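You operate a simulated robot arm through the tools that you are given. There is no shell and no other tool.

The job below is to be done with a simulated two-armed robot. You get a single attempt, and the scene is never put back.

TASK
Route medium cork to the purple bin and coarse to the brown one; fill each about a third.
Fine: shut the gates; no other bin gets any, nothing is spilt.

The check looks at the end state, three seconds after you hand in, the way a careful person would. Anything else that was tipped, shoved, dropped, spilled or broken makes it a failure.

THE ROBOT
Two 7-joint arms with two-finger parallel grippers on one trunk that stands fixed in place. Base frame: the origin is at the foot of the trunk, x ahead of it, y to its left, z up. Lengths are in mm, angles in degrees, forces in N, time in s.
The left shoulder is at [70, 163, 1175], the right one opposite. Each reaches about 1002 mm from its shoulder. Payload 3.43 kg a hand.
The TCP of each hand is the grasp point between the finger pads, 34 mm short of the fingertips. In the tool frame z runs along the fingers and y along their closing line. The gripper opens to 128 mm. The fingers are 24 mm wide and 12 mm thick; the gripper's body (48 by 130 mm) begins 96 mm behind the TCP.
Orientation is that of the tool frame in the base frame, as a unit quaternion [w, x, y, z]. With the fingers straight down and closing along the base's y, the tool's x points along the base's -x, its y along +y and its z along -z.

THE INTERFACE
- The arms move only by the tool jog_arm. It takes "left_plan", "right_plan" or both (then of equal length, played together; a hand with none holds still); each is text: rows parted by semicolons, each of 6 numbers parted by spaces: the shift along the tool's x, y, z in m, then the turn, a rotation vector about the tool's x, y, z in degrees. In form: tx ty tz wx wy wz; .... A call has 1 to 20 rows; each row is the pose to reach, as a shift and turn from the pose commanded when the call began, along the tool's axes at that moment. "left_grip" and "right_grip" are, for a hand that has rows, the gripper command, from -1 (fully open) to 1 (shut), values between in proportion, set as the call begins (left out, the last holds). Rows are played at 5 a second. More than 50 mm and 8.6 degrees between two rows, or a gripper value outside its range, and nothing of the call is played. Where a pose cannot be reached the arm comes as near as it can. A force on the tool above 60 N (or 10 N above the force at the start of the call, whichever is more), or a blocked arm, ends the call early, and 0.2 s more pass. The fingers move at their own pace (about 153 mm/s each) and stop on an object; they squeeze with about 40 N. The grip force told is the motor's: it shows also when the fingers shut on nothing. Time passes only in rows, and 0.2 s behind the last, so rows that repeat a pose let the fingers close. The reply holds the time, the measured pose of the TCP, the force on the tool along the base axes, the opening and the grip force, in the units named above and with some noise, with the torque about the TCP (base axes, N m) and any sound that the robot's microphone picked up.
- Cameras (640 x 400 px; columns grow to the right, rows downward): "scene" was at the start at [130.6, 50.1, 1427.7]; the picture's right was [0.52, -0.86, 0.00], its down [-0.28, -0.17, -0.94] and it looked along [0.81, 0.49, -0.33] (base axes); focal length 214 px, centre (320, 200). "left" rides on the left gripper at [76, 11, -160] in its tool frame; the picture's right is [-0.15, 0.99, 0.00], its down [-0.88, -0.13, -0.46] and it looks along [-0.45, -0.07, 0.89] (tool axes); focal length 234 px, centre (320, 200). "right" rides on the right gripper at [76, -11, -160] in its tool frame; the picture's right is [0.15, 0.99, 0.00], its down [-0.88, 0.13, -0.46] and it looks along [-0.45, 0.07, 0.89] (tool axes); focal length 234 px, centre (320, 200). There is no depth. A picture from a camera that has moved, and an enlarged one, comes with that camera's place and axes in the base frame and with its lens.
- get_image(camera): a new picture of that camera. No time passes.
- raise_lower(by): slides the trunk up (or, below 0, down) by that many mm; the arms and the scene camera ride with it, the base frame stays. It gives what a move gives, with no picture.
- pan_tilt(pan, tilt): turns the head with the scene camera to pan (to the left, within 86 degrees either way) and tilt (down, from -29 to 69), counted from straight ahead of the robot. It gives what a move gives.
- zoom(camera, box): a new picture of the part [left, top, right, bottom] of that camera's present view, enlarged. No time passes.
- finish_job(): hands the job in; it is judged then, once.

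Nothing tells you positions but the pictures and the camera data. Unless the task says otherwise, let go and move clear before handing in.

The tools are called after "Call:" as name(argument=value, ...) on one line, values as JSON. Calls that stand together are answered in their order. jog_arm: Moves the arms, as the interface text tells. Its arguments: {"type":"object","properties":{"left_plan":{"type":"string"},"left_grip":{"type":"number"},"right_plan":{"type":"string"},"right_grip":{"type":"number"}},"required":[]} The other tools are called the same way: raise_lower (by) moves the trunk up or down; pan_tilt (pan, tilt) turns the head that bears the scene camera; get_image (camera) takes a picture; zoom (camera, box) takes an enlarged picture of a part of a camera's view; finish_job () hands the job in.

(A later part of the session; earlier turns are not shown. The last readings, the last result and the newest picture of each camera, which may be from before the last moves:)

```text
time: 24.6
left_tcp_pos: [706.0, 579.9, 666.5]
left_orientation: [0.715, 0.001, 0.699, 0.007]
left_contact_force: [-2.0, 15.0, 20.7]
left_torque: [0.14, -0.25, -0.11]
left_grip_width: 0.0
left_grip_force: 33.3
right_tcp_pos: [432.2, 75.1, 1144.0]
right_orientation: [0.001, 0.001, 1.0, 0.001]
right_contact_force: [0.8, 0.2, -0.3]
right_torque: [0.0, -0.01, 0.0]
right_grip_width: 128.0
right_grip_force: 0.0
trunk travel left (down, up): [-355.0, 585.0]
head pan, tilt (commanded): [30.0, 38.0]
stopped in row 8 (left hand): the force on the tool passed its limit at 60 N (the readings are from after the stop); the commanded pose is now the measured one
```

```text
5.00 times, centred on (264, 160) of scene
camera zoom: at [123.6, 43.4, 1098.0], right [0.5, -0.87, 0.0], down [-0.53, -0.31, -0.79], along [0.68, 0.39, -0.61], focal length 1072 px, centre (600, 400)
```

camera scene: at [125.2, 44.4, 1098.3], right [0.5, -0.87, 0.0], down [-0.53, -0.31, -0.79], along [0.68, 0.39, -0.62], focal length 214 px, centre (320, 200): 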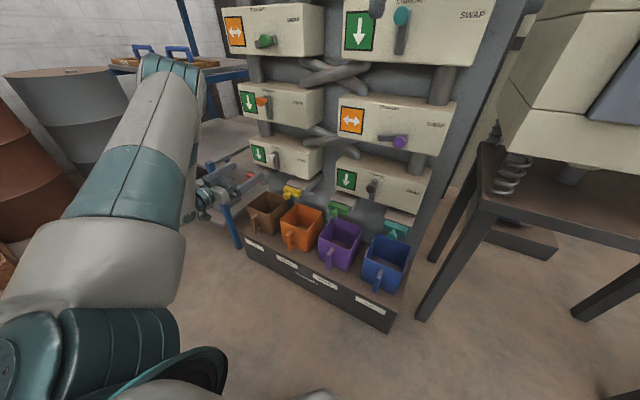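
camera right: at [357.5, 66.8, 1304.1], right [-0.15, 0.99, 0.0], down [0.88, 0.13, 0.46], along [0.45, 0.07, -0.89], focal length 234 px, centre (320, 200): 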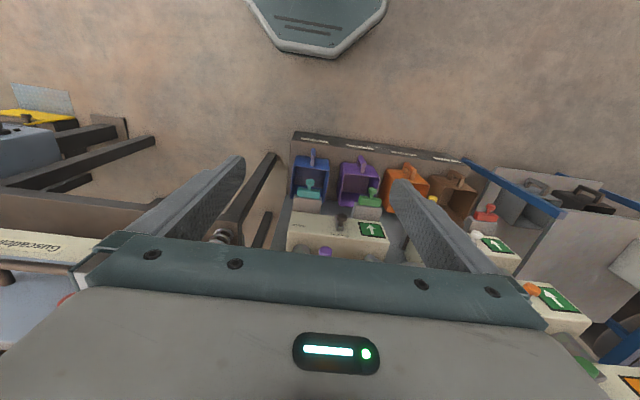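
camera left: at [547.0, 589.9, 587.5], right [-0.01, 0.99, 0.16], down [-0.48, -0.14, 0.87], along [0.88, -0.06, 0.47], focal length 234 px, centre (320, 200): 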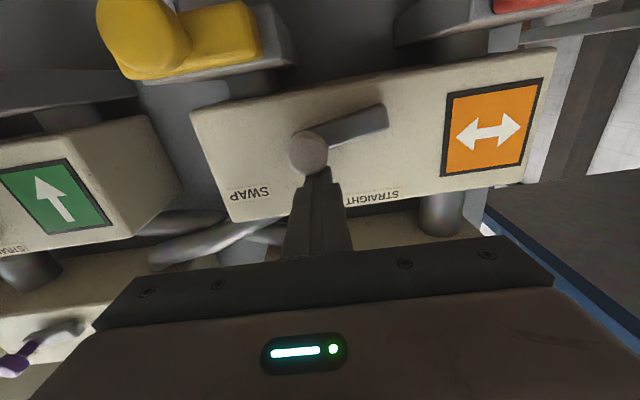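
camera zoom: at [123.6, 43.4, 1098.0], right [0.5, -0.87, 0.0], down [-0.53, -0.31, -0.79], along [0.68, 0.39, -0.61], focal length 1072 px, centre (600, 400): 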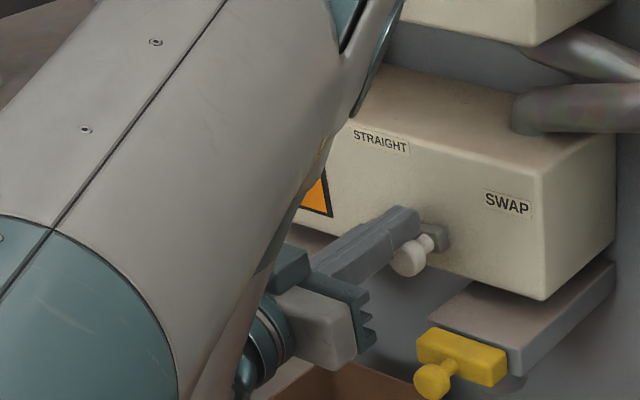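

The white lever is at its SWAP stop. I back away from it and straighten the hand, then move over to the black lever.

Call:
jog_arm(left_plan="-0.006 0.006 0 0 0 0; -0.012 0.012 -0.005 0.25 0.65 -0.32; -0.012 0.012 -0.045 0.49 1.3 -0.65; -0.012 0.012 -0.085 0.49 1.3 -0.65; -0.012 0.012 -0.085 0.49 1.3 -0.65")

Call:
get_image(camera="left")

Call:
get_image(camera="scene")

```text
time: 25.8
left_tcp_pos: [623.3, 592.7, 670.9]
left_orientation: [0.704, 0.0, 0.71, -0.003]
left_contact_force: [-0.3, -0.8, -0.1]
left_torque: [0.0, 0.01, 0.0]
left_grip_width: 0.0
left_grip_force: 32.4
right_tcp_pos: [434.8, 75.5, 1144.9]
right_orientation: [0.0, 0.001, 1.0, 0.001]
right_contact_force: [-0.2, -0.2, 0.2]
right_torque: [-0.01, 0.03, -0.02]
right_grip_width: 127.9
right_grip_force: 0.0
trunk travel left (down, up): [-355.0, 585.0]
head pan, tilt (commanded): [30.0, 38.0]
```

```text
taken
camera left: at [462.3, 603.0, 596.3], right [0.0, 0.99, 0.14], down [-0.45, -0.12, 0.89], along [0.89, -0.07, 0.44], focal length 234 px, centre (320, 200)
```

left: 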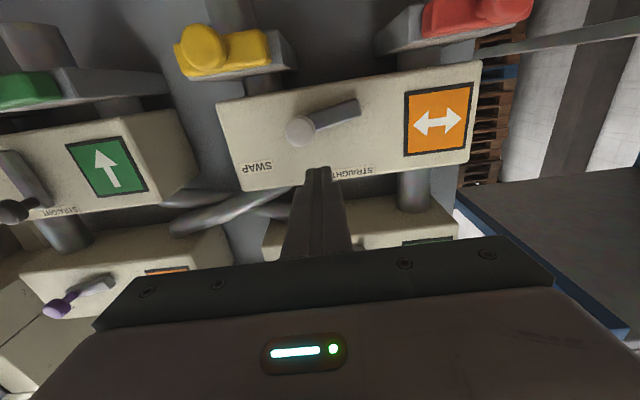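

```text
taken
camera scene: at [125.8, 44.9, 1098.2], right [0.5, -0.87, 0.0], down [-0.53, -0.31, -0.79], along [0.68, 0.39, -0.62], focal length 214 px, centre (320, 200)
```

scene: 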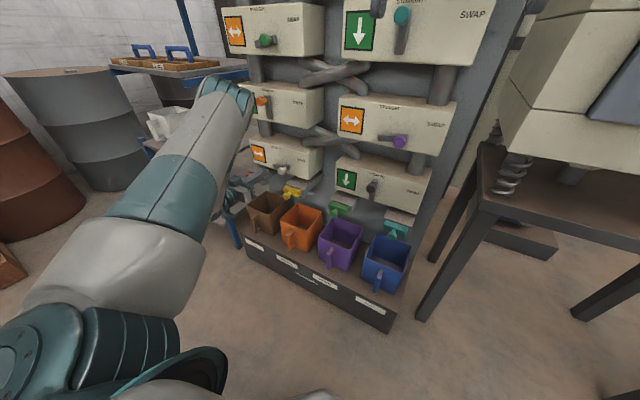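

White lever done. Moving the left hand across to the left side of the black lever, staying clear of the panel.

Call:
jog_arm(left_plan="-0.0013 -0.042 0.0015 0 0 0; -0.0026 -0.084 0.003 0 0 0; -0.004 -0.126 0.0045 0 0 0; -0.0053 -0.168 0.006 0 0 0; -0.0066 -0.21 0.0075 0 0 0; -0.008 -0.252 0.009 0 0 0; -0.0095 -0.294 0.0105 0 0 0; -0.011 -0.336 0.012 0 0 0; -0.011 -0.336 0.012 0 0 0")

Call:
get_image(camera="left")

Call:
get_image(camera="scene")

```text
time: 27.8
left_tcp_pos: [597.8, 393.2, 748.1]
left_orientation: [0.702, 0.003, 0.712, -0.007]
left_contact_force: [0.2, -0.2, 0.3]
left_torque: [-0.03, -0.03, 0.03]
left_grip_width: 0.0
left_grip_force: 33.2
left hand out of reach, approached as far as the arm can: row 4, 5, 6, 7, 8, 9
right_tcp_pos: [433.3, 78.1, 1144.7]
right_orientation: [0.0, 0.001, 1.0, 0.0]
right_contact_force: [-0.7, 0.7, 0.6]
right_torque: [-0.01, 0.0, -0.01]
right_grip_width: 128.0
right_grip_force: 0.0
trunk travel left (down, up): [-355.0, 585.0]
head pan, tilt (commanded): [30.0, 38.0]
```

```text
taken
camera left: at [434.9, 404.8, 675.4], right [0.01, 0.99, 0.14], down [-0.45, -0.12, 0.89], along [0.9, -0.07, 0.44], focal length 234 px, centre (320, 200)
```

left: 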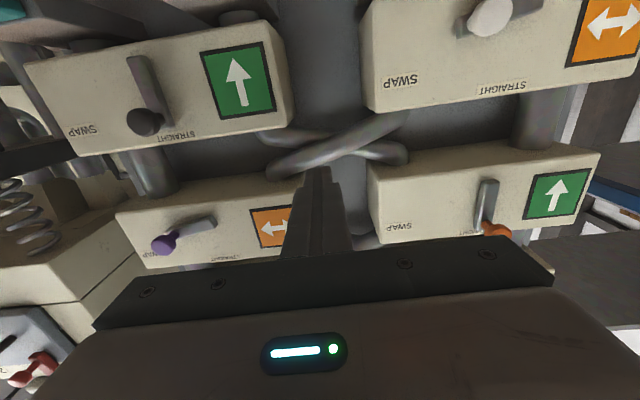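

```text
taken
camera scene: at [125.8, 45.3, 1098.1], right [0.5, -0.87, 0.0], down [-0.53, -0.31, -0.79], along [0.68, 0.39, -0.62], focal length 214 px, centre (320, 200)
```

scene: 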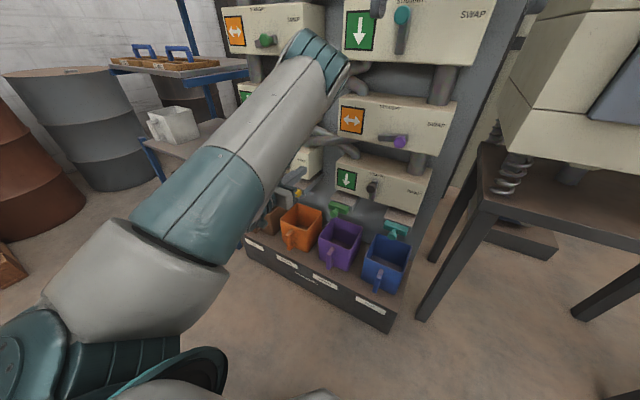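

The left arm folds too close at this trunk height to reach the black lever. I raise the trunk 200 mm (which also improves the camera's view into the bins) and try again.

Call:
raise_lower(by=200)

Call:
jog_arm(left_plan="0.02 -0.02 0.005 -0.4 -0.4 0.16; 0.05 -0.04 0.010 -0.8 -0.8 0.32; 0.085 -0.06 0.015 -0.8 -0.8 0.32; 0.12 -0.08 0.02 -0.8 -0.8 0.32; 0.12 -0.08 0.02 -0.8 -0.8 0.32")

Call:
get_image(camera="left")

Call:
get_image(camera="scene")

```text
time: 30.0
left_tcp_pos: [596.8, 392.4, 948.3]
left_orientation: [0.702, 0.002, 0.712, -0.006]
left_contact_force: [0.0, 0.0, 0.1]
left_torque: [0.03, 0.0, 0.0]
left_grip_width: 0.0
left_grip_force: 33.3
right_tcp_pos: [434.7, 76.3, 1344.2]
right_orientation: [0.0, 0.001, 1.0, 0.0]
right_contact_force: [1.0, 0.9, -0.9]
right_torque: [-0.01, -0.01, 0.02]
right_grip_width: 127.7
right_grip_force: 0.2
trunk travel left (down, up): [-555.0, 385.0]
head pan, tilt (commanded): [30.0, 38.0]
```

```text
time: 31.2
left_tcp_pos: [603.5, 412.8, 887.3]
left_orientation: [0.697, 0.016, 0.717, -0.015]
left_contact_force: [-0.3, -0.2, 0.0]
left_torque: [0.01, 0.06, 0.03]
left_grip_width: 0.1
left_grip_force: 33.0
left hand out of reach, approached as far as the arm can: row 1, 2, 3, 4, 5
right_tcp_pos: [432.7, 76.1, 1345.7]
right_orientation: [0.002, 0.001, 1.0, 0.0]
right_contact_force: [-0.3, -1.0, 0.6]
right_torque: [-0.01, -0.04, -0.01]
right_grip_width: 128.2
right_grip_force: 0.1
trunk travel left (down, up): [-555.0, 385.0]
head pan, tilt (commanded): [30.0, 38.0]
```

```text
taken
camera left: at [441.1, 430.8, 815.7], right [0.04, 0.99, 0.15], down [-0.43, -0.11, 0.89], along [0.9, -0.1, 0.42], focal length 234 px, centre (320, 200)
```

left: 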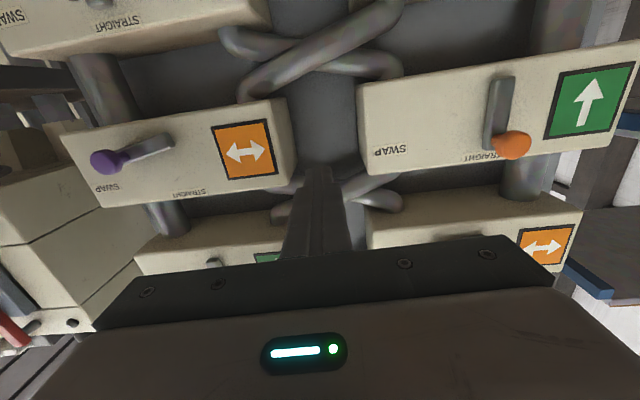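

```text
taken
camera scene: at [124.6, 44.4, 1298.4], right [0.5, -0.87, 0.0], down [-0.53, -0.31, -0.79], along [0.68, 0.39, -0.61], focal length 214 px, centre (320, 200)
```

scene: 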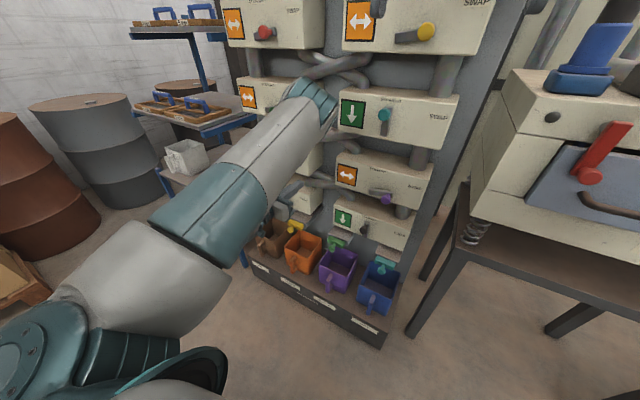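

The left arm is at a joint limit on this side, so the black lever and green gate are work for the right arm. I bring the left arm back to the left in free space first.

Call:
jog_arm(left_plan="0 0.045 0 0 0 0; 0 0.09 0 -0.5 -0.5 0.1; 0 0.135 0 -1.2 -1.2 0; 0 0.18 0 -2.0 -1.5 -0.1; 0 0.225 0 -2.6 -1.7 -0.2; 0 0.225 0 -2.6 -1.7 -0.2")

Call:
get_image(camera="scene")

```text
time: 32.6
left_tcp_pos: [613.0, 633.3, 884.6]
left_orientation: [0.707, -0.003, 0.707, 0.001]
left_contact_force: [0.8, -0.8, 0.2]
left_torque: [0.0, -0.02, 0.0]
left_grip_width: 0.0
left_grip_force: 33.3
right_tcp_pos: [433.2, 75.8, 1344.7]
right_orientation: [0.0, 0.001, 1.0, 0.001]
right_contact_force: [-0.5, 0.2, -1.4]
right_torque: [0.0, 0.01, -0.01]
right_grip_width: 127.9
right_grip_force: 0.1
trunk travel left (down, up): [-555.0, 385.0]
head pan, tilt (commanded): [30.0, 38.0]
```

```text
taken
camera scene: at [125.9, 44.4, 1298.2], right [0.5, -0.87, 0.0], down [-0.53, -0.31, -0.79], along [0.68, 0.39, -0.62], focal length 214 px, centre (320, 200)
```

scene: 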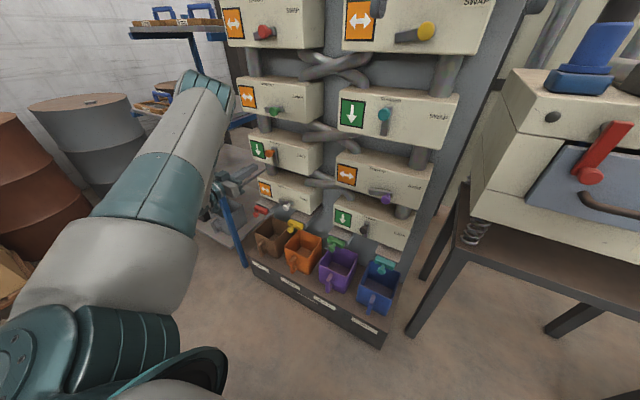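

Left arm is parked and clear. Lowering the trunk back down 200 mm, then turning the right hand forward in front of the right column with fingers closed.

Call:
raise_lower(by=-200)

Call:
jog_arm(right_plan="-0.0106 0.0096 0.0288 0 -7.5 0; -0.0212 0.0192 0.0575 0 -15 0; -0.0318 0.0288 0.0863 0 -22.5 0; -0.0423 0.0383 0.115 0 -30 0; -0.0529 0.0479 0.1438 0 -37.5 0; -0.0635 0.0575 0.1725 0 -45 0; -0.0741 0.0671 0.2013 0 -52.5 0; -0.0847 0.0767 0.23 0 -60 0; -0.0952 0.0862 0.2588 0 -67.5 0; -0.1058 0.0958 0.2875 0 -75 0; -0.1164 0.1054 0.3163 0 -82.5 0; -0.127 0.115 0.345 0 -90 0; -0.127 0.115 0.345 0 -90 0", right_grip=1)

Call:
get_image(camera="right")

Call:
get_image(camera="scene")

```text
time: 34.7
left_tcp_pos: [612.3, 633.7, 686.5]
left_orientation: [0.707, -0.003, 0.707, 0.0]
left_contact_force: [0.3, -0.2, -0.8]
left_torque: [0.01, 0.02, 0.01]
left_grip_width: 0.0
left_grip_force: 33.2
right_tcp_pos: [433.4, 76.3, 1144.8]
right_orientation: [0.0, 0.001, 1.0, 0.001]
right_contact_force: [-0.9, 0.1, 0.1]
right_torque: [0.0, 0.0, 0.01]
right_grip_width: 128.2
right_grip_force: 0.1
trunk travel left (down, up): [-355.0, 585.0]
head pan, tilt (commanded): [30.0, 38.0]
```

```text
time: 37.5
left_tcp_pos: [613.1, 633.4, 686.1]
left_orientation: [0.707, -0.003, 0.707, 0.001]
left_contact_force: [-0.5, -0.1, 0.8]
left_torque: [-0.03, 0.03, 0.01]
left_grip_width: 0.0
left_grip_force: 33.0
right_tcp_pos: [563.1, 191.4, 799.1]
right_orientation: [0.708, 0.0, 0.706, 0.001]
right_contact_force: [0.2, 0.0, 0.5]
right_torque: [-0.02, -0.04, 0.02]
right_grip_width: 0.0
right_grip_force: 33.0
trunk travel left (down, up): [-355.0, 585.0]
head pan, tilt (commanded): [30.0, 38.0]
```

```text
taken
camera right: at [403.2, 180.5, 723.2], right [0.0, 0.99, -0.14], down [-0.46, 0.13, 0.88], along [0.89, 0.06, 0.45], focal length 234 px, centre (320, 200)
```

right: 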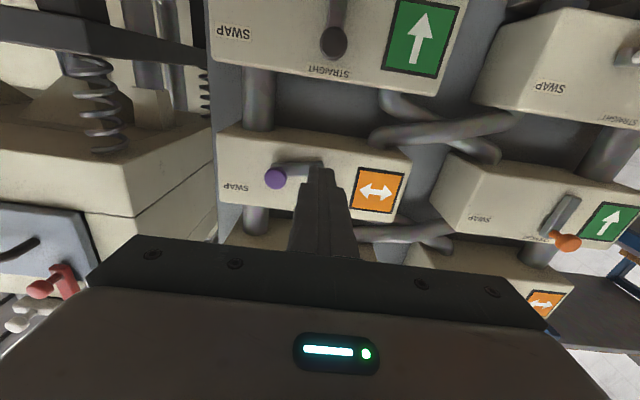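

```text
taken
camera scene: at [124.6, 45.1, 1098.4], right [0.5, -0.87, 0.0], down [-0.53, -0.31, -0.79], along [0.68, 0.39, -0.62], focal length 214 px, centre (320, 200)
```

scene: 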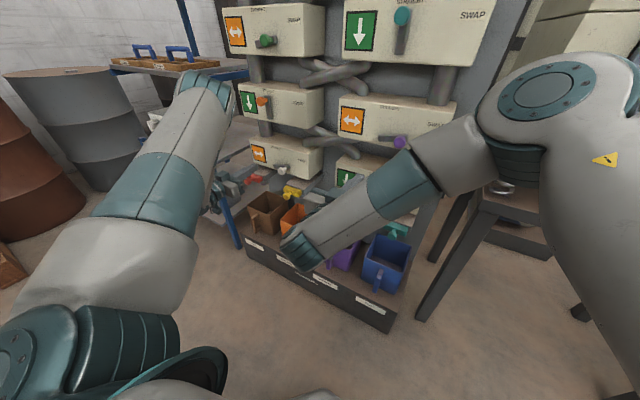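

The right arm reaches well. I lower its closed fingers to the left side of the black knob, still short of the panel.

Call:
jog_arm(right_plan="0.03 0.0143 0.012 0 0 0; 0.06 0.0285 0.024 0 0 0; 0.09 0.0428 0.048 0 0 0; 0.117 0.057 0.077 0 0 0; 0.117 0.057 0.077 0 0 0")

Call:
get_image(camera="right")

Call:
get_image(camera="scene")

```text
time: 38.7
left_tcp_pos: [611.2, 634.0, 684.4]
left_orientation: [0.707, -0.003, 0.707, 0.0]
left_contact_force: [-0.6, 0.2, 0.6]
left_torque: [-0.02, 0.0, -0.03]
left_grip_width: 0.0
left_grip_force: 32.7
right_tcp_pos: [642.1, 232.1, 689.2]
right_orientation: [0.707, 0.0, 0.707, 0.0]
right_contact_force: [-0.1, 0.0, -0.6]
right_torque: [-0.02, -0.01, -0.04]
right_grip_width: 0.0
right_grip_force: 32.9
right hand out of reach, approached as far as the arm can: row 4, 5
trunk travel left (down, up): [-355.0, 585.0]
head pan, tilt (commanded): [30.0, 38.0]
```

```text
taken
camera right: at [481.4, 222.0, 613.8], right [0.0, 0.99, -0.15], down [-0.45, 0.13, 0.88], along [0.89, 0.07, 0.45], focal length 234 px, centre (320, 200)
```

right: 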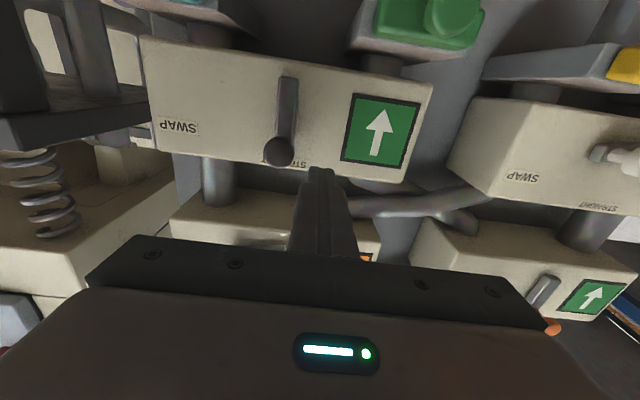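

```text
taken
camera scene: at [125.5, 45.2, 1098.2], right [0.5, -0.87, 0.0], down [-0.53, -0.31, -0.79], along [0.68, 0.39, -0.62], focal length 214 px, centre (320, 200)
```

scene: 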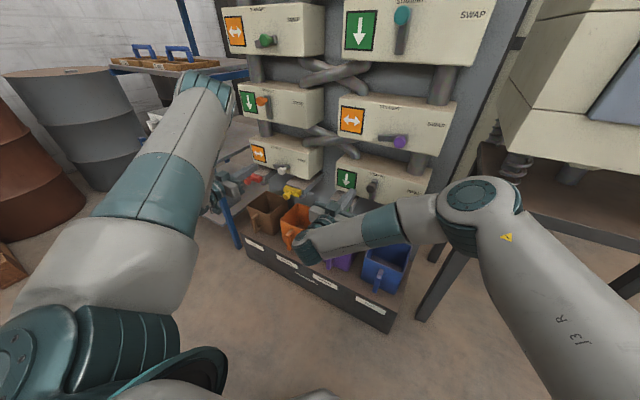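

I'm limited slightly at y≈232, but that still leaves about 15 mm clearance beside the black knob (centre near y≈189). I advance straight forward in small steps.

Call:
jog_arm(right_plan="0 0 0.015 0 0 0; 0 0 0.03 0 0 0; 0 0 0.03 0 0 0")

Call:
get_image(camera="right")

```text
time: 39.5
left_tcp_pos: [612.2, 633.6, 685.0]
left_orientation: [0.707, -0.002, 0.707, 0.001]
left_contact_force: [1.1, -0.6, -1.2]
left_torque: [0.02, 0.04, 0.02]
left_grip_width: 0.1
left_grip_force: 33.2
right_tcp_pos: [671.6, 233.4, 690.9]
right_orientation: [0.708, 0.001, 0.707, 0.0]
right_contact_force: [-0.1, -0.4, 0.1]
right_torque: [0.01, -0.02, 0.01]
right_grip_width: 0.1
right_grip_force: 32.9
trunk travel left (down, up): [-355.0, 585.0]
head pan, tilt (commanded): [30.0, 38.0]
```

```text
taken
camera right: at [510.2, 222.6, 614.4], right [0.0, 0.99, -0.15], down [-0.46, 0.13, 0.88], along [0.89, 0.06, 0.45], focal length 234 px, centre (320, 200)
```

right: 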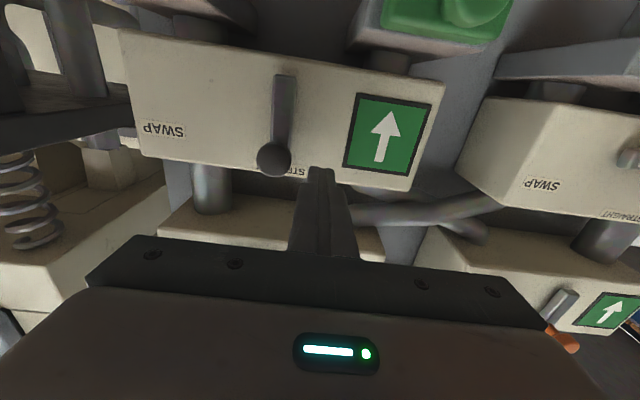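

Call:
jog_arm(right_plan="0 0 0.018 0 0 0; 0 0 0.035 0 0 0; 0 0 0.035 0 0 0")

Call:
get_image(camera="right")

Call:
zoom(camera="scene", box=[300, 140, 428, 220])

```text
time: 40.3
left_tcp_pos: [612.8, 634.2, 685.2]
left_orientation: [0.707, -0.002, 0.707, 0.0]
left_contact_force: [0.4, -0.1, 0.4]
left_torque: [0.01, 0.01, -0.02]
left_grip_width: 0.2
left_grip_force: 33.1
right_tcp_pos: [705.5, 232.9, 690.7]
right_orientation: [0.708, 0.001, 0.707, -0.001]
right_contact_force: [0.0, -0.9, -0.4]
right_torque: [-0.02, 0.04, 0.03]
right_grip_width: 0.2
right_grip_force: 32.6
trunk travel left (down, up): [-355.0, 585.0]
head pan, tilt (commanded): [30.0, 38.0]
```

```text
taken
camera right: at [544.9, 222.8, 614.7], right [0.0, 0.99, -0.15], down [-0.46, 0.13, 0.88], along [0.89, 0.06, 0.45], focal length 234 px, centre (320, 200)
```

right: 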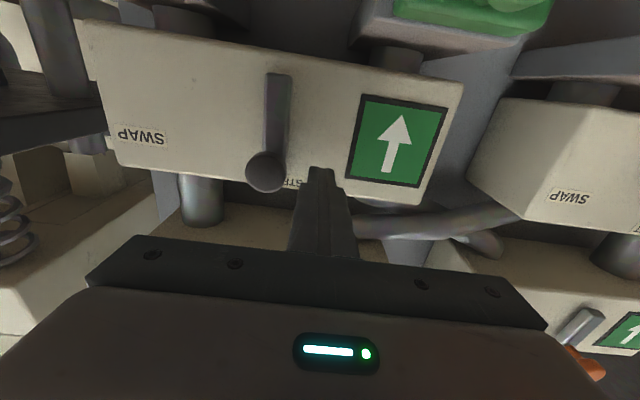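

```text
5.00 times, centred on (364, 180) of scene
camera zoom: at [125.5, 45.1, 1098.2], right [0.5, -0.87, 0.0], down [-0.53, -0.31, -0.79], along [0.68, 0.39, -0.62], focal length 1072 px, centre (100, 300)
```

zoom: 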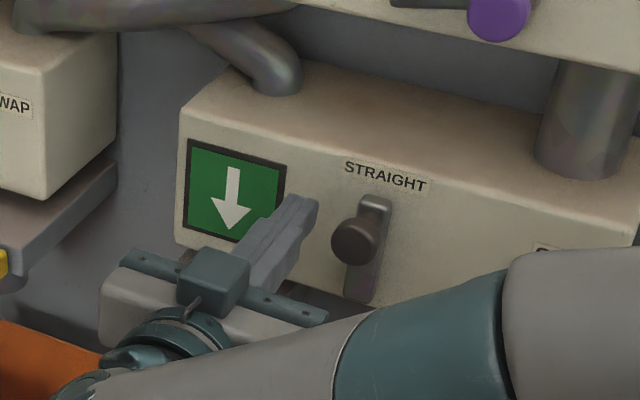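

Fingers are beside the black knob; I push it along its arc toward SWAP.

Call:
jog_arm(right_plan="0.0027 -0.0109 0 0 0 0; 0.0037 -0.0189 0 0 0 0; 0.0047 -0.0265 0 0 0 0; 0.0047 -0.0333 0 0 0 0; 0.0047 -0.0414 0 0 0 0; 0.0049 -0.0495 0 0 0 0; 0.0062 -0.0574 0 0 0 0; 0.0086 -0.0652 0 0 0 0; 0.012 -0.0725 0 0 0 0; 0.0164 -0.0793 0 0 0 0; 0.0217 -0.0854 0 0 0 0; 0.0247 -0.088 0 0 0 0; 0.0247 -0.088 0 0 0 0")

Call:
get_image(camera="right")

Call:
zoom(camera="scene", box=[300, 140, 428, 220])

```text
time: 43.1
left_tcp_pos: [612.5, 633.4, 684.9]
left_orientation: [0.707, -0.003, 0.707, 0.001]
left_contact_force: [-0.6, 0.3, 0.5]
left_torque: [-0.02, 0.0, -0.01]
left_grip_width: 0.0
left_grip_force: 33.1
right_tcp_pos: [705.7, 146.8, 665.3]
right_orientation: [0.708, 0.001, 0.706, 0.0]
right_contact_force: [2.8, 3.8, 5.1]
right_torque: [-0.01, -0.11, 0.09]
right_grip_width: 0.0
right_grip_force: 33.0
trunk travel left (down, up): [-355.0, 585.0]
head pan, tilt (commanded): [30.0, 38.0]
```

```text
taken
camera right: at [546.1, 136.1, 590.0], right [0.0, 0.99, -0.14], down [-0.46, 0.13, 0.88], along [0.89, 0.06, 0.45], focal length 234 px, centre (320, 200)
```

right: 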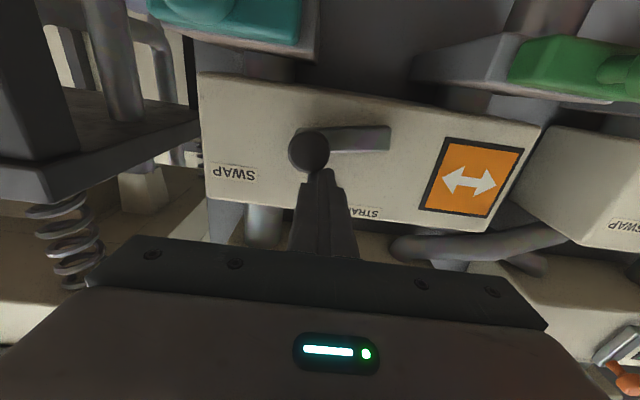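

```text
5.00 times, centred on (364, 180) of scene
camera zoom: at [125.2, 45.2, 1098.3], right [0.5, -0.87, 0.0], down [-0.53, -0.31, -0.79], along [0.68, 0.39, -0.62], focal length 1072 px, centre (100, 300)
```

zoom: 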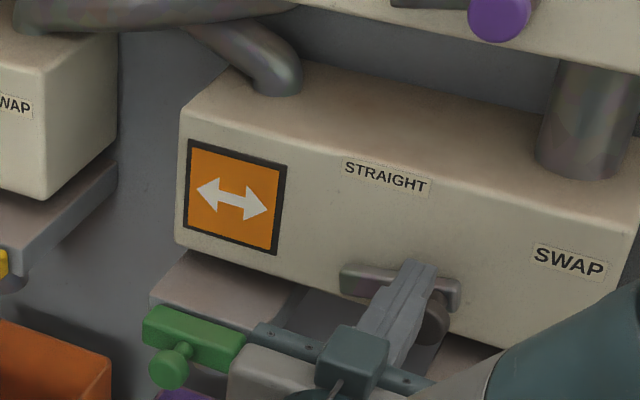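

Black lever is at SWAP too: coarse now routes to brown and medium to purple. I retreat the right hand from the lever.

Call:
jog_arm(right_plan="-0.01 0.008 0 0 0 0; -0.012 0.010 -0.02 0 0 0; -0.012 0.010 -0.06 0 0 0; -0.012 0.010 -0.10 0 0 0; -0.012 0.010 -0.14 0 0 0; -0.012 0.010 -0.14 0 0 0")

Call:
jog_arm(right_plan="-0.0188 -0.0046 -0.0033 0 7.5 0; -0.0375 -0.0092 -0.0067 0 15 0; -0.0563 -0.0138 -0.01 0 22.5 0; -0.075 -0.0183 -0.0133 0 30 0; -0.0938 -0.0229 -0.0167 0 37.5 0; -0.1125 -0.0275 -0.02 0 45 0; -0.1313 -0.0321 -0.0233 0 52.5 0; -0.15 -0.0367 -0.0267 0 60 0; -0.1688 -0.0413 -0.03 0 67.5 0; -0.1875 -0.0458 -0.0333 0 75 0; -0.2063 -0.0504 -0.0367 0 82.5 0; -0.225 -0.055 -0.04 0 90 0; -0.225 -0.055 -0.04 0 90 0", right_grip=-1)

Call:
get_image(camera="right")

Call:
get_image(camera="scene")

```text
time: 44.5
left_tcp_pos: [612.5, 633.6, 684.6]
left_orientation: [0.707, -0.003, 0.707, 0.0]
left_contact_force: [-0.5, 0.2, -0.2]
left_torque: [-0.03, 0.01, -0.02]
left_grip_width: 0.2
left_grip_force: 32.8
right_tcp_pos: [568.0, 156.3, 679.9]
right_orientation: [0.706, 0.0, 0.708, 0.0]
right_contact_force: [0.9, 0.3, 0.4]
right_torque: [0.01, -0.01, 0.02]
right_grip_width: 0.0
right_grip_force: 32.8
trunk travel left (down, up): [-355.0, 585.0]
head pan, tilt (commanded): [30.0, 38.0]
```

```text
time: 47.3
left_tcp_pos: [612.0, 633.8, 684.9]
left_orientation: [0.707, -0.002, 0.707, 0.0]
left_contact_force: [-0.1, 0.3, 0.7]
left_torque: [0.0, -0.02, 0.02]
left_grip_width: 0.0
left_grip_force: 33.0
right_tcp_pos: [525.6, 101.6, 906.6]
right_orientation: [-0.001, 0.001, 1.0, 0.001]
right_contact_force: [-0.5, 0.2, 0.6]
right_torque: [0.0, 0.01, 0.02]
right_grip_width: 127.9
right_grip_force: 0.0
trunk travel left (down, up): [-355.0, 585.0]
head pan, tilt (commanded): [30.0, 38.0]
```

```text
taken
camera right: at [449.0, 90.2, 1065.0], right [-0.15, 0.99, 0.0], down [0.88, 0.13, 0.45], along [0.45, 0.07, -0.89], focal length 234 px, centre (320, 200)
```

right: 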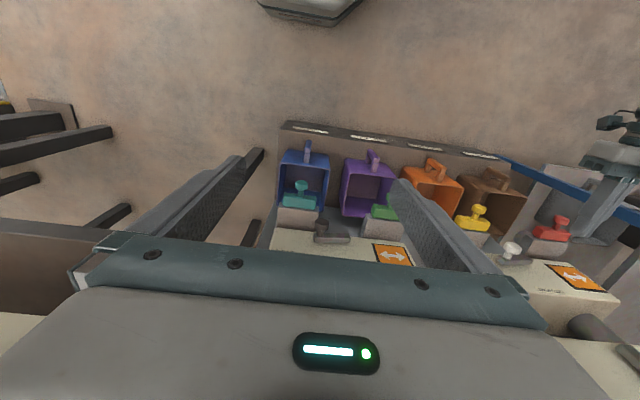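

```text
taken
camera scene: at [125.4, 45.0, 1098.2], right [0.5, -0.87, 0.0], down [-0.53, -0.31, -0.79], along [0.68, 0.39, -0.62], focal length 214 px, centre (320, 200)
```

scene: 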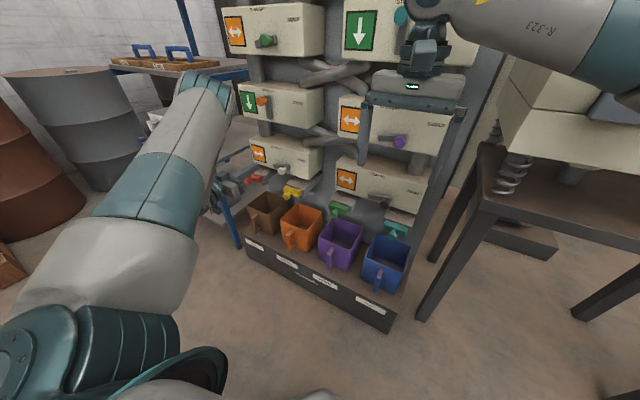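

The right hand now serves as an overhead camera. I zoom in on gates and bins to refine the green gate knob's position.

Call:
zoom(camera="right", box=[270, 110, 590, 310])

Call:
zoom(camera="scene", box=[230, 160, 422, 280])

Call:
zoom(camera="scene", box=[316, 190, 380, 230])

Call:
get_image(camera="left")

```text
2.00 times, centred on (430, 210) of right
camera zoom: at [449.0, 90.2, 1065.0], right [-0.15, 0.99, 0.0], down [0.88, 0.13, 0.45], along [0.45, 0.07, -0.89], focal length 468 px, centre (100, 180)
```

zoom: 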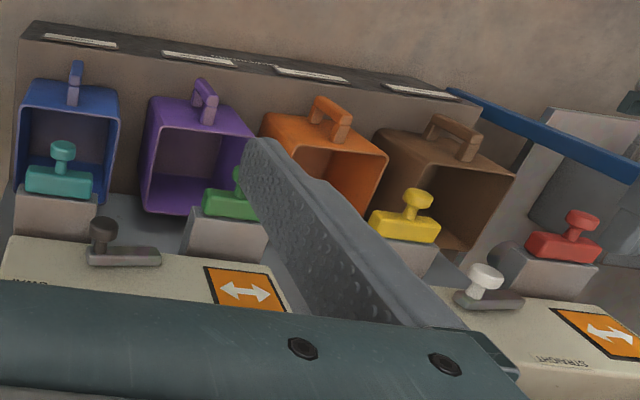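

```text
3.33 times, centred on (326, 220) of scene
camera zoom: at [125.4, 45.0, 1098.2], right [0.5, -0.87, 0.0], down [-0.53, -0.31, -0.79], along [0.68, 0.39, -0.62], focal length 715 px, centre (300, 133)
```

zoom: 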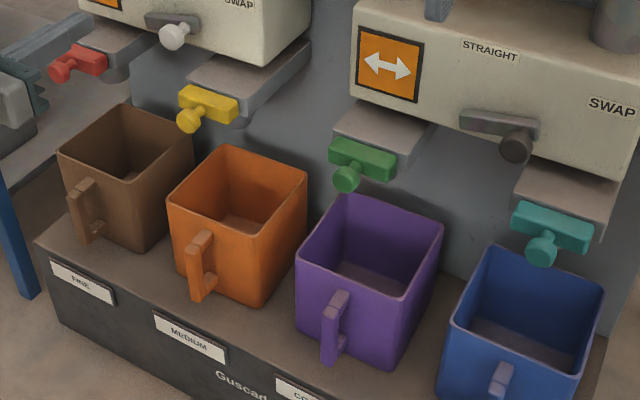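

```text
10.00 times, centred on (348, 210) of scene
camera zoom: at [125.4, 45.0, 1098.2], right [0.5, -0.87, 0.0], down [-0.53, -0.31, -0.79], along [0.68, 0.39, -0.62], focal length 2145 px, centre (40, 100)
```

zoom: 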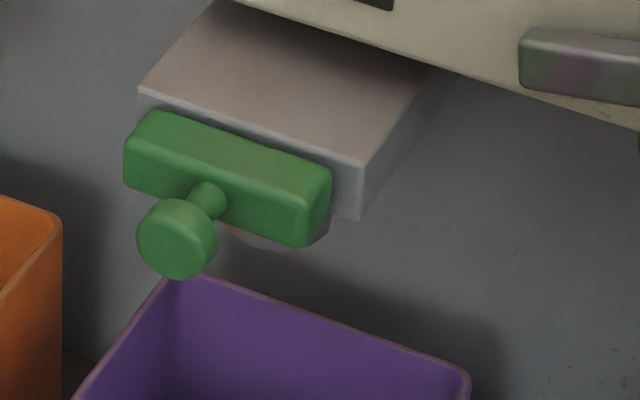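

```text
taken
camera left: at [451.3, 643.1, 609.4], right [0.0, 0.99, 0.14], down [-0.46, -0.13, 0.88], along [0.89, -0.06, 0.45], focal length 234 px, centre (320, 200)
```

left: 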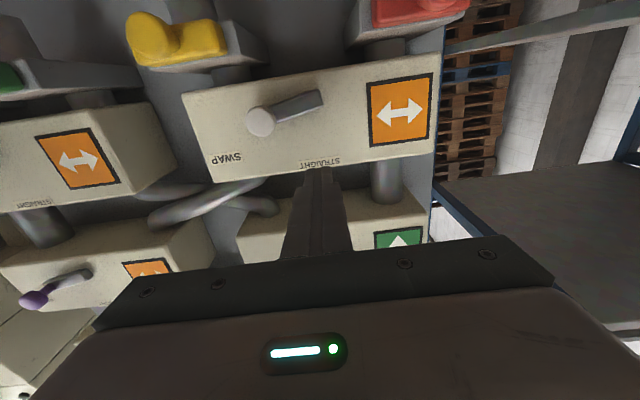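

All four gate knobs line up at x≈668, z≈567 (y≈80, 298, 516, 740). I turn the right hand to look toward the purple bin, and lift the left hand away to re-orient it pointing down for the green gate.

Call:
jog_arm(right_plan="0.001 -0.0084 0 0 0 -8; 0.002 -0.0168 0 0 0 -16; 0.003 -0.0252 0 0 0 -24; 0.004 -0.0336 0 0 0 -32; 0.005 -0.042 0 0 0 -40; 0.005 -0.042 0 0 0 -40", left_plan="-0.02 -0.01 -0.02 0 0 0; -0.04 -0.02 -0.04 0 0 0; -0.07 -0.03 -0.05 0 0 0; -0.1 -0.04 -0.06 0 0 0; -0.13 -0.05 -0.06 0 0 0; -0.13 -0.05 -0.06 0 0 0")

Call:
get_image(camera="right")

Call:
get_image(camera="scene")

```text
time: 48.7
left_tcp_pos: [551.6, 581.8, 816.3]
left_orientation: [0.707, -0.004, 0.707, 0.001]
left_contact_force: [-0.6, -1.1, 0.3]
left_torque: [0.01, -0.01, -0.01]
left_grip_width: 0.1
left_grip_force: 33.4
right_tcp_pos: [520.9, 59.7, 901.6]
right_orientation: [-0.001, -0.342, 0.94, 0.0]
right_contact_force: [-0.1, -0.2, -0.1]
right_torque: [-0.01, 0.0, -0.01]
right_grip_width: 127.8
right_grip_force: 0.0
trunk travel left (down, up): [-355.0, 585.0]
head pan, tilt (commanded): [30.0, 38.0]
```

```text
taken
camera right: at [469.2, 2.4, 1061.1], right [-0.75, 0.66, 0.0], down [0.59, 0.67, 0.46], along [0.3, 0.34, -0.89], focal length 234 px, centre (320, 200)
```

right: 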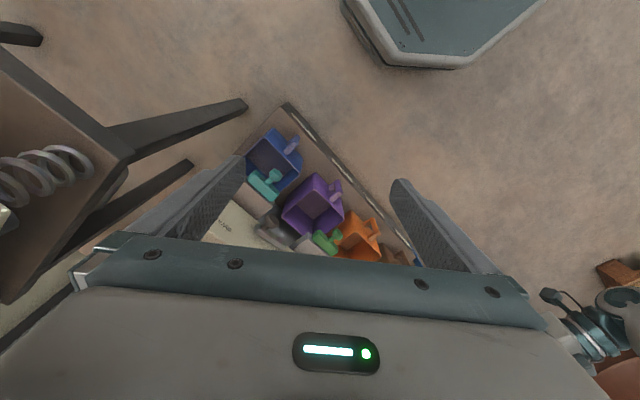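

```text
taken
camera scene: at [125.7, 45.7, 1098.1], right [0.5, -0.87, 0.0], down [-0.53, -0.31, -0.79], along [0.68, 0.39, -0.62], focal length 214 px, centre (320, 200)
```

scene: 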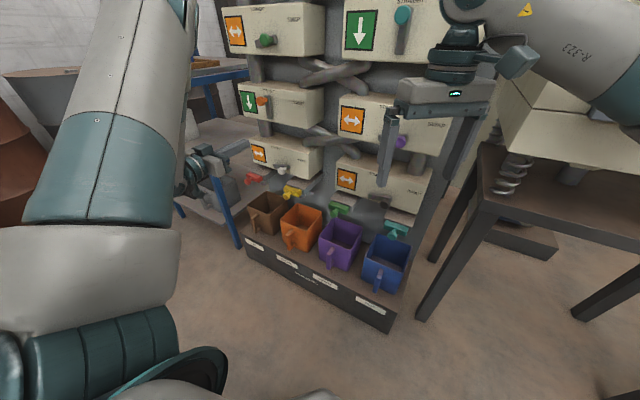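

The right camera has a clear view into the purple bin. Now I rotate the left hand to point down.

Call:
jog_arm(left_plan="-0.0067 -0.0083 0 0 7.5 0; -0.0133 -0.0167 0 0 15 0; -0.02 -0.025 0 0 22.5 0; -0.0267 -0.0333 0 0 30 0; -0.0333 -0.0417 0 0 37.5 0; -0.04 -0.05 0 0 45 0; -0.0467 -0.0583 0 0 52.5 0; -0.0533 -0.0667 0 0 60 0; -0.06 -0.075 0 0 67.5 0; -0.0667 -0.0833 0 0 75 0; -0.0733 -0.0917 0 0 82.5 0; -0.08 -0.1 0 0 90 0; -0.08 -0.1 0 0 90 0", left_grip=-1)

Call:
get_image(camera="left")

Call:
get_image(camera="scene")

```text
time: 51.5
left_tcp_pos: [554.3, 483.3, 894.4]
left_orientation: [-0.001, -0.003, 1.0, -0.002]
left_contact_force: [0.5, -0.2, -0.9]
left_torque: [0.01, 0.01, 0.01]
left_grip_width: 128.1
left_grip_force: 0.1
right_tcp_pos: [520.1, 58.8, 901.6]
right_orientation: [0.001, -0.341, 0.94, 0.001]
right_contact_force: [0.9, 0.2, -1.6]
right_torque: [-0.17, -0.03, -0.04]
right_grip_width: 127.8
right_grip_force: 0.1
trunk travel left (down, up): [-355.0, 585.0]
head pan, tilt (commanded): [30.0, 38.0]
```

```text
taken
camera left: at [476.4, 493.7, 1055.5], right [0.14, 0.99, 0.0], down [0.88, -0.12, 0.45], along [0.45, -0.07, -0.89], focal length 234 px, centre (320, 200)
```

left: 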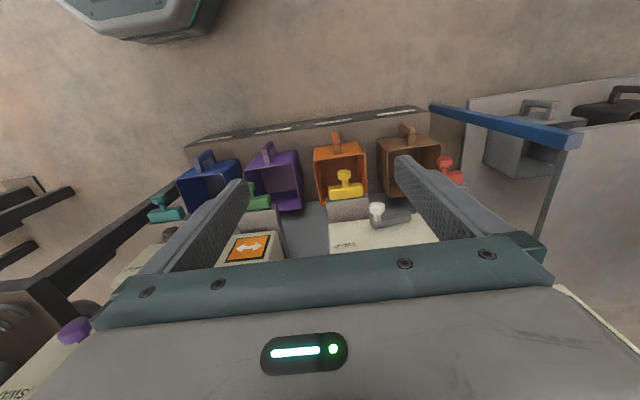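

```text
taken
camera scene: at [125.2, 45.0, 1098.3], right [0.5, -0.87, 0.0], down [-0.53, -0.31, -0.79], along [0.68, 0.39, -0.62], focal length 214 px, centre (320, 200)
```

scene: 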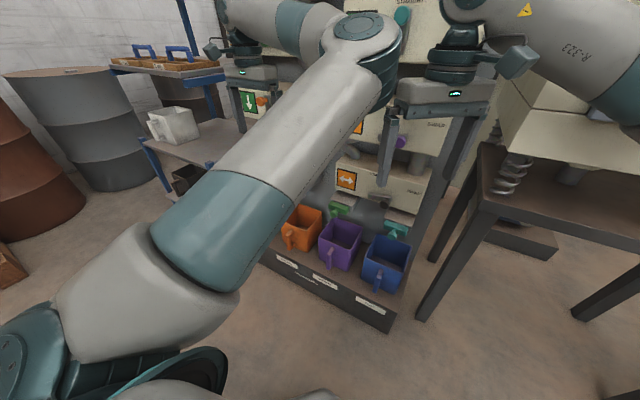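

The left elbow has swung inward near the right hand, so I first move the right hand away to the right (turning it a bit more to keep the view), then raise the trunk so the left arm can come down from above.

Call:
jog_arm(right_plan="0.0257 -0.0307 0 0 0 -4; 0.0513 -0.0613 0 0 0 -8; 0.077 -0.092 0 0 0 -12; 0.077 -0.092 0 0 0 -12")

Call:
get_image(camera="scene")

Call:
get_image(camera="right")

```text
time: 52.5
left_tcp_pos: [555.1, 483.6, 893.8]
left_orientation: [0.001, -0.003, 1.0, -0.002]
left_contact_force: [-0.8, -0.1, -0.9]
left_torque: [-0.01, 0.0, 0.0]
left_grip_width: 128.1
left_grip_force: 0.1
right_tcp_pos: [520.3, -62.5, 900.4]
right_orientation: [0.0, -0.438, 0.899, 0.0]
right_contact_force: [0.4, 0.5, -0.1]
right_torque: [-0.01, -0.02, -0.03]
right_grip_width: 127.8
right_grip_force: 0.1
trunk travel left (down, up): [-355.0, 585.0]
head pan, tilt (commanded): [30.0, 38.0]
```

```text
taken
camera scene: at [125.7, 45.6, 1098.1], right [0.5, -0.87, 0.0], down [-0.53, -0.31, -0.79], along [0.68, 0.39, -0.62], focal length 214 px, centre (320, 200)
```

scene: 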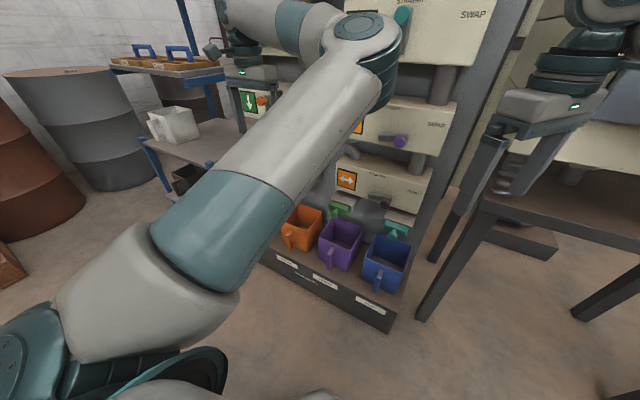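

```text
taken
camera right: at [482.1, -129.9, 1059.5], right [-0.87, 0.49, 0.0], down [0.44, 0.77, 0.46], along [0.23, 0.4, -0.89], focal length 234 px, centre (320, 200)
```

right: 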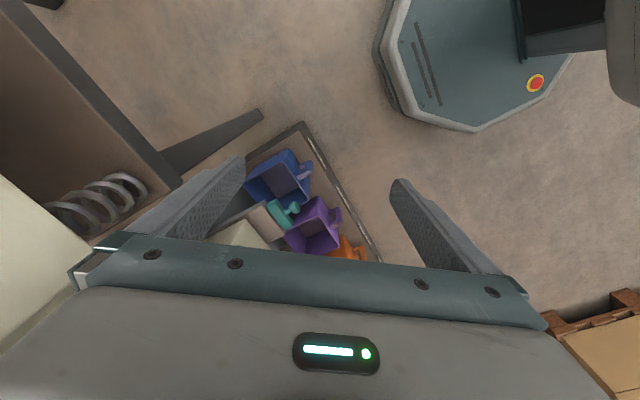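

Call:
raise_lower(by=150)

Call:
jog_arm(left_plan="-0.016 -0.03 0.02 0 0 0; -0.032 -0.06 0.04 0 0 0; -0.048 -0.09 0.06 0 0 0; -0.048 -0.09 0.06 0 0 0")

Call:
get_image(camera="scene")

Call:
get_image(camera="left")

```text
time: 54.3
left_tcp_pos: [554.1, 482.1, 1045.6]
left_orientation: [0.0, -0.002, 1.0, -0.002]
left_contact_force: [-0.8, -0.3, 0.5]
left_torque: [0.01, -0.01, -0.02]
left_grip_width: 128.0
left_grip_force: 0.1
right_tcp_pos: [519.9, -63.9, 1050.0]
right_orientation: [0.0, -0.437, 0.899, 0.0]
right_contact_force: [0.5, -1.3, -0.6]
right_torque: [-0.01, -0.02, 0.01]
right_grip_width: 128.0
right_grip_force: 0.1
trunk travel left (down, up): [-505.0, 435.0]
head pan, tilt (commanded): [30.0, 38.0]
```

```text
time: 55.3
left_tcp_pos: [600.6, 393.2, 984.6]
left_orientation: [0.0, -0.002, 1.0, -0.001]
left_contact_force: [-0.6, 0.2, -0.1]
left_torque: [0.0, -0.01, 0.02]
left_grip_width: 127.8
left_grip_force: 0.1
right_tcp_pos: [519.1, -63.6, 1050.7]
right_orientation: [0.001, -0.438, 0.899, 0.0]
right_contact_force: [-0.1, -0.4, -0.6]
right_torque: [0.06, -0.01, -0.01]
right_grip_width: 127.9
right_grip_force: 0.2
trunk travel left (down, up): [-505.0, 435.0]
head pan, tilt (commanded): [30.0, 38.0]
```

```text
taken
camera scene: at [125.1, 45.6, 1248.2], right [0.5, -0.87, 0.0], down [-0.53, -0.31, -0.79], along [0.68, 0.39, -0.62], focal length 214 px, centre (320, 200)
```

scene: 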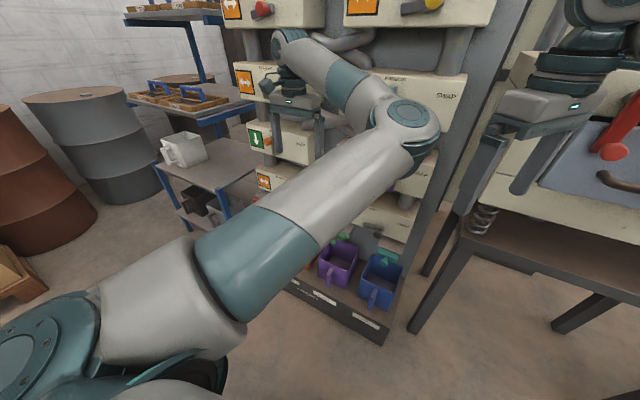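

```text
taken
camera left: at [523.0, 404.1, 1144.1], right [0.14, 0.99, 0.0], down [0.88, -0.12, 0.46], along [0.45, -0.07, -0.89], focal length 234 px, centre (320, 200)
```

left: 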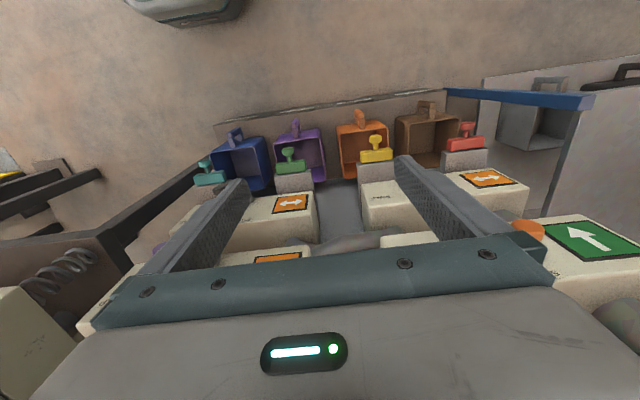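

The left elbow is swinging toward where the right hand hovers, so I move the right hand further out of the way, tilting it so its camera still looks at the bins.

Call:
jog_arm(right_plan="0.0435 -0.0118 0 0 -3 -1.5; 0.087 -0.0235 0 0 -6 -3; 0.1305 -0.0353 0 0 -9 -4.5; 0.174 -0.047 0 0 -12 -6; 0.174 -0.047 0 0 -12 -6")

Call:
get_image(camera="right")

Call:
get_image(camera="scene")

```text
time: 56.5
left_tcp_pos: [601.9, 395.4, 984.0]
left_orientation: [0.0, -0.002, 1.0, -0.002]
left_contact_force: [1.0, -0.7, -0.3]
left_torque: [-0.05, -0.02, -0.01]
left_grip_width: 128.0
left_grip_force: 0.1
right_tcp_pos: [452.3, -224.5, 1044.9]
right_orientation: [0.093, -0.482, 0.87, 0.046]
right_contact_force: [0.5, -0.5, 0.0]
right_torque: [-0.06, 0.02, 0.0]
right_grip_width: 127.9
right_grip_force: 0.0
trunk travel left (down, up): [-505.0, 435.0]
head pan, tilt (commanded): [30.0, 38.0]
```

```text
taken
camera right: at [402.4, -320.8, 1185.7], right [-0.91, 0.4, -0.04], down [0.29, 0.72, 0.63], along [0.28, 0.56, -0.78], focal length 234 px, centre (320, 200)
```

right: 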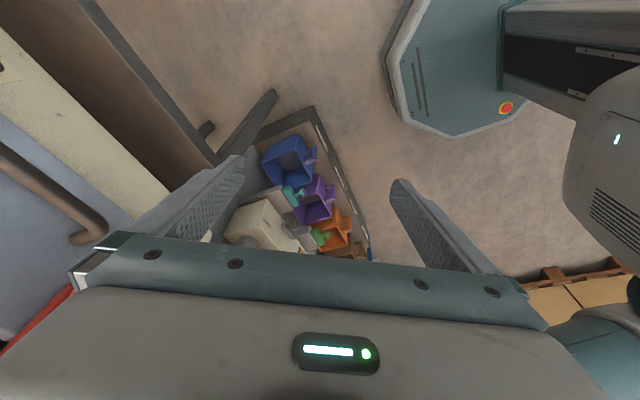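

```text
taken
camera scene: at [126.3, 46.3, 1248.0], right [0.5, -0.87, 0.0], down [-0.53, -0.31, -0.79], along [0.68, 0.39, -0.62], focal length 214 px, centre (320, 200)
```

scene: 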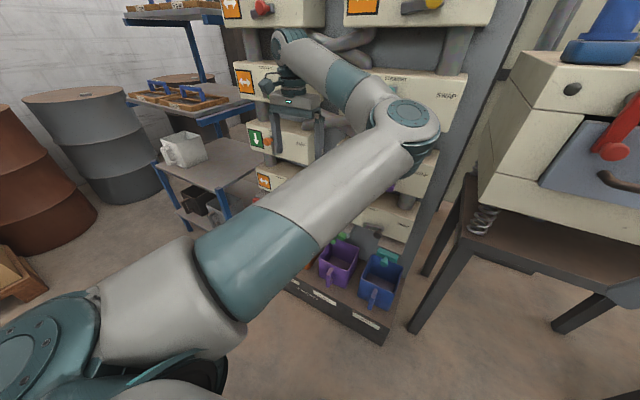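

The right camera still sees the purple and green parts, and the right arm is clear. I move the left hand toward above the green gate.

Call:
jog_arm(left_plan="-0.008 -0.025 0.03 0 0 0; -0.016 -0.05 0.06 0 0 0; -0.024 -0.075 0.09 0 0 0; -0.032 -0.097 0.12 0 0 0; -0.032 -0.097 0.12 0 0 0")

Call:
get_image(camera="scene")

Call:
get_image(camera="left")

Call:
get_image(camera="right")

```text
time: 57.7
left_tcp_pos: [664.7, 333.6, 861.2]
left_orientation: [-0.001, -0.003, 1.0, -0.002]
left_contact_force: [-0.1, 0.3, 0.9]
left_torque: [0.01, -0.04, 0.03]
left_grip_width: 128.0
left_grip_force: 0.0
left hand out of reach, approached as far as the arm can: row 2, 3, 4, 5
right_tcp_pos: [450.6, -226.2, 1046.6]
right_orientation: [0.094, -0.482, 0.87, 0.046]
right_contact_force: [-0.6, 0.4, -0.3]
right_torque: [-0.01, -0.02, 0.0]
right_grip_width: 128.0
right_grip_force: 0.1
trunk travel left (down, up): [-505.0, 435.0]
head pan, tilt (commanded): [30.0, 38.0]
```

```text
taken
camera scene: at [124.6, 44.8, 1248.4], right [0.5, -0.87, 0.0], down [-0.53, -0.31, -0.79], along [0.68, 0.39, -0.62], focal length 214 px, centre (320, 200)
```

scene: 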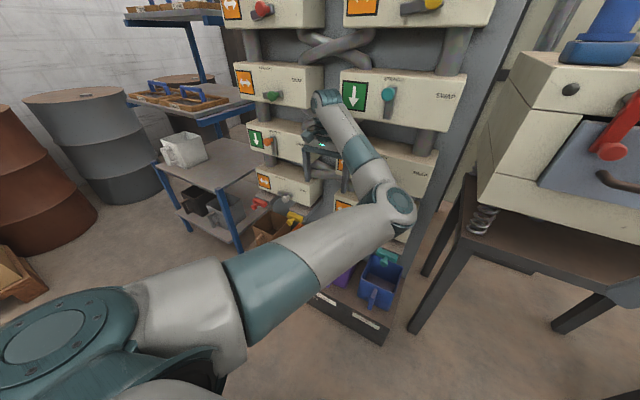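

```text
taken
camera left: at [587.0, 344.5, 1020.8], right [0.14, 0.99, 0.0], down [0.88, -0.12, 0.46], along [0.45, -0.07, -0.89], focal length 234 px, centre (320, 200)
```

left: 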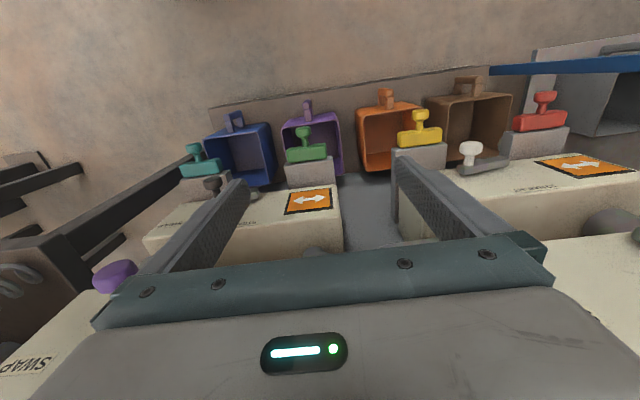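

```text
taken
camera right: at [400.9, -322.0, 1186.1], right [-0.91, 0.4, -0.04], down [0.29, 0.72, 0.63], along [0.28, 0.56, -0.78], focal length 234 px, centre (320, 200)
```

right: 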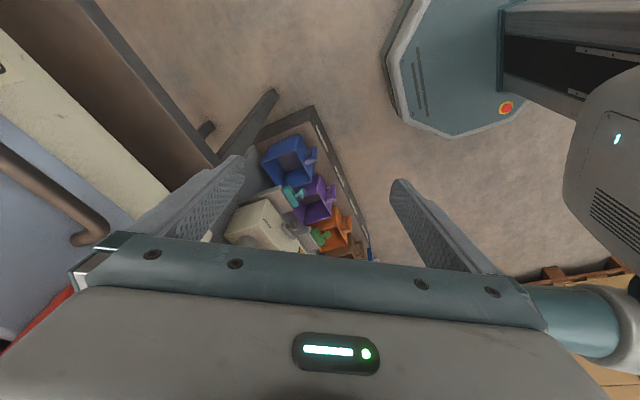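

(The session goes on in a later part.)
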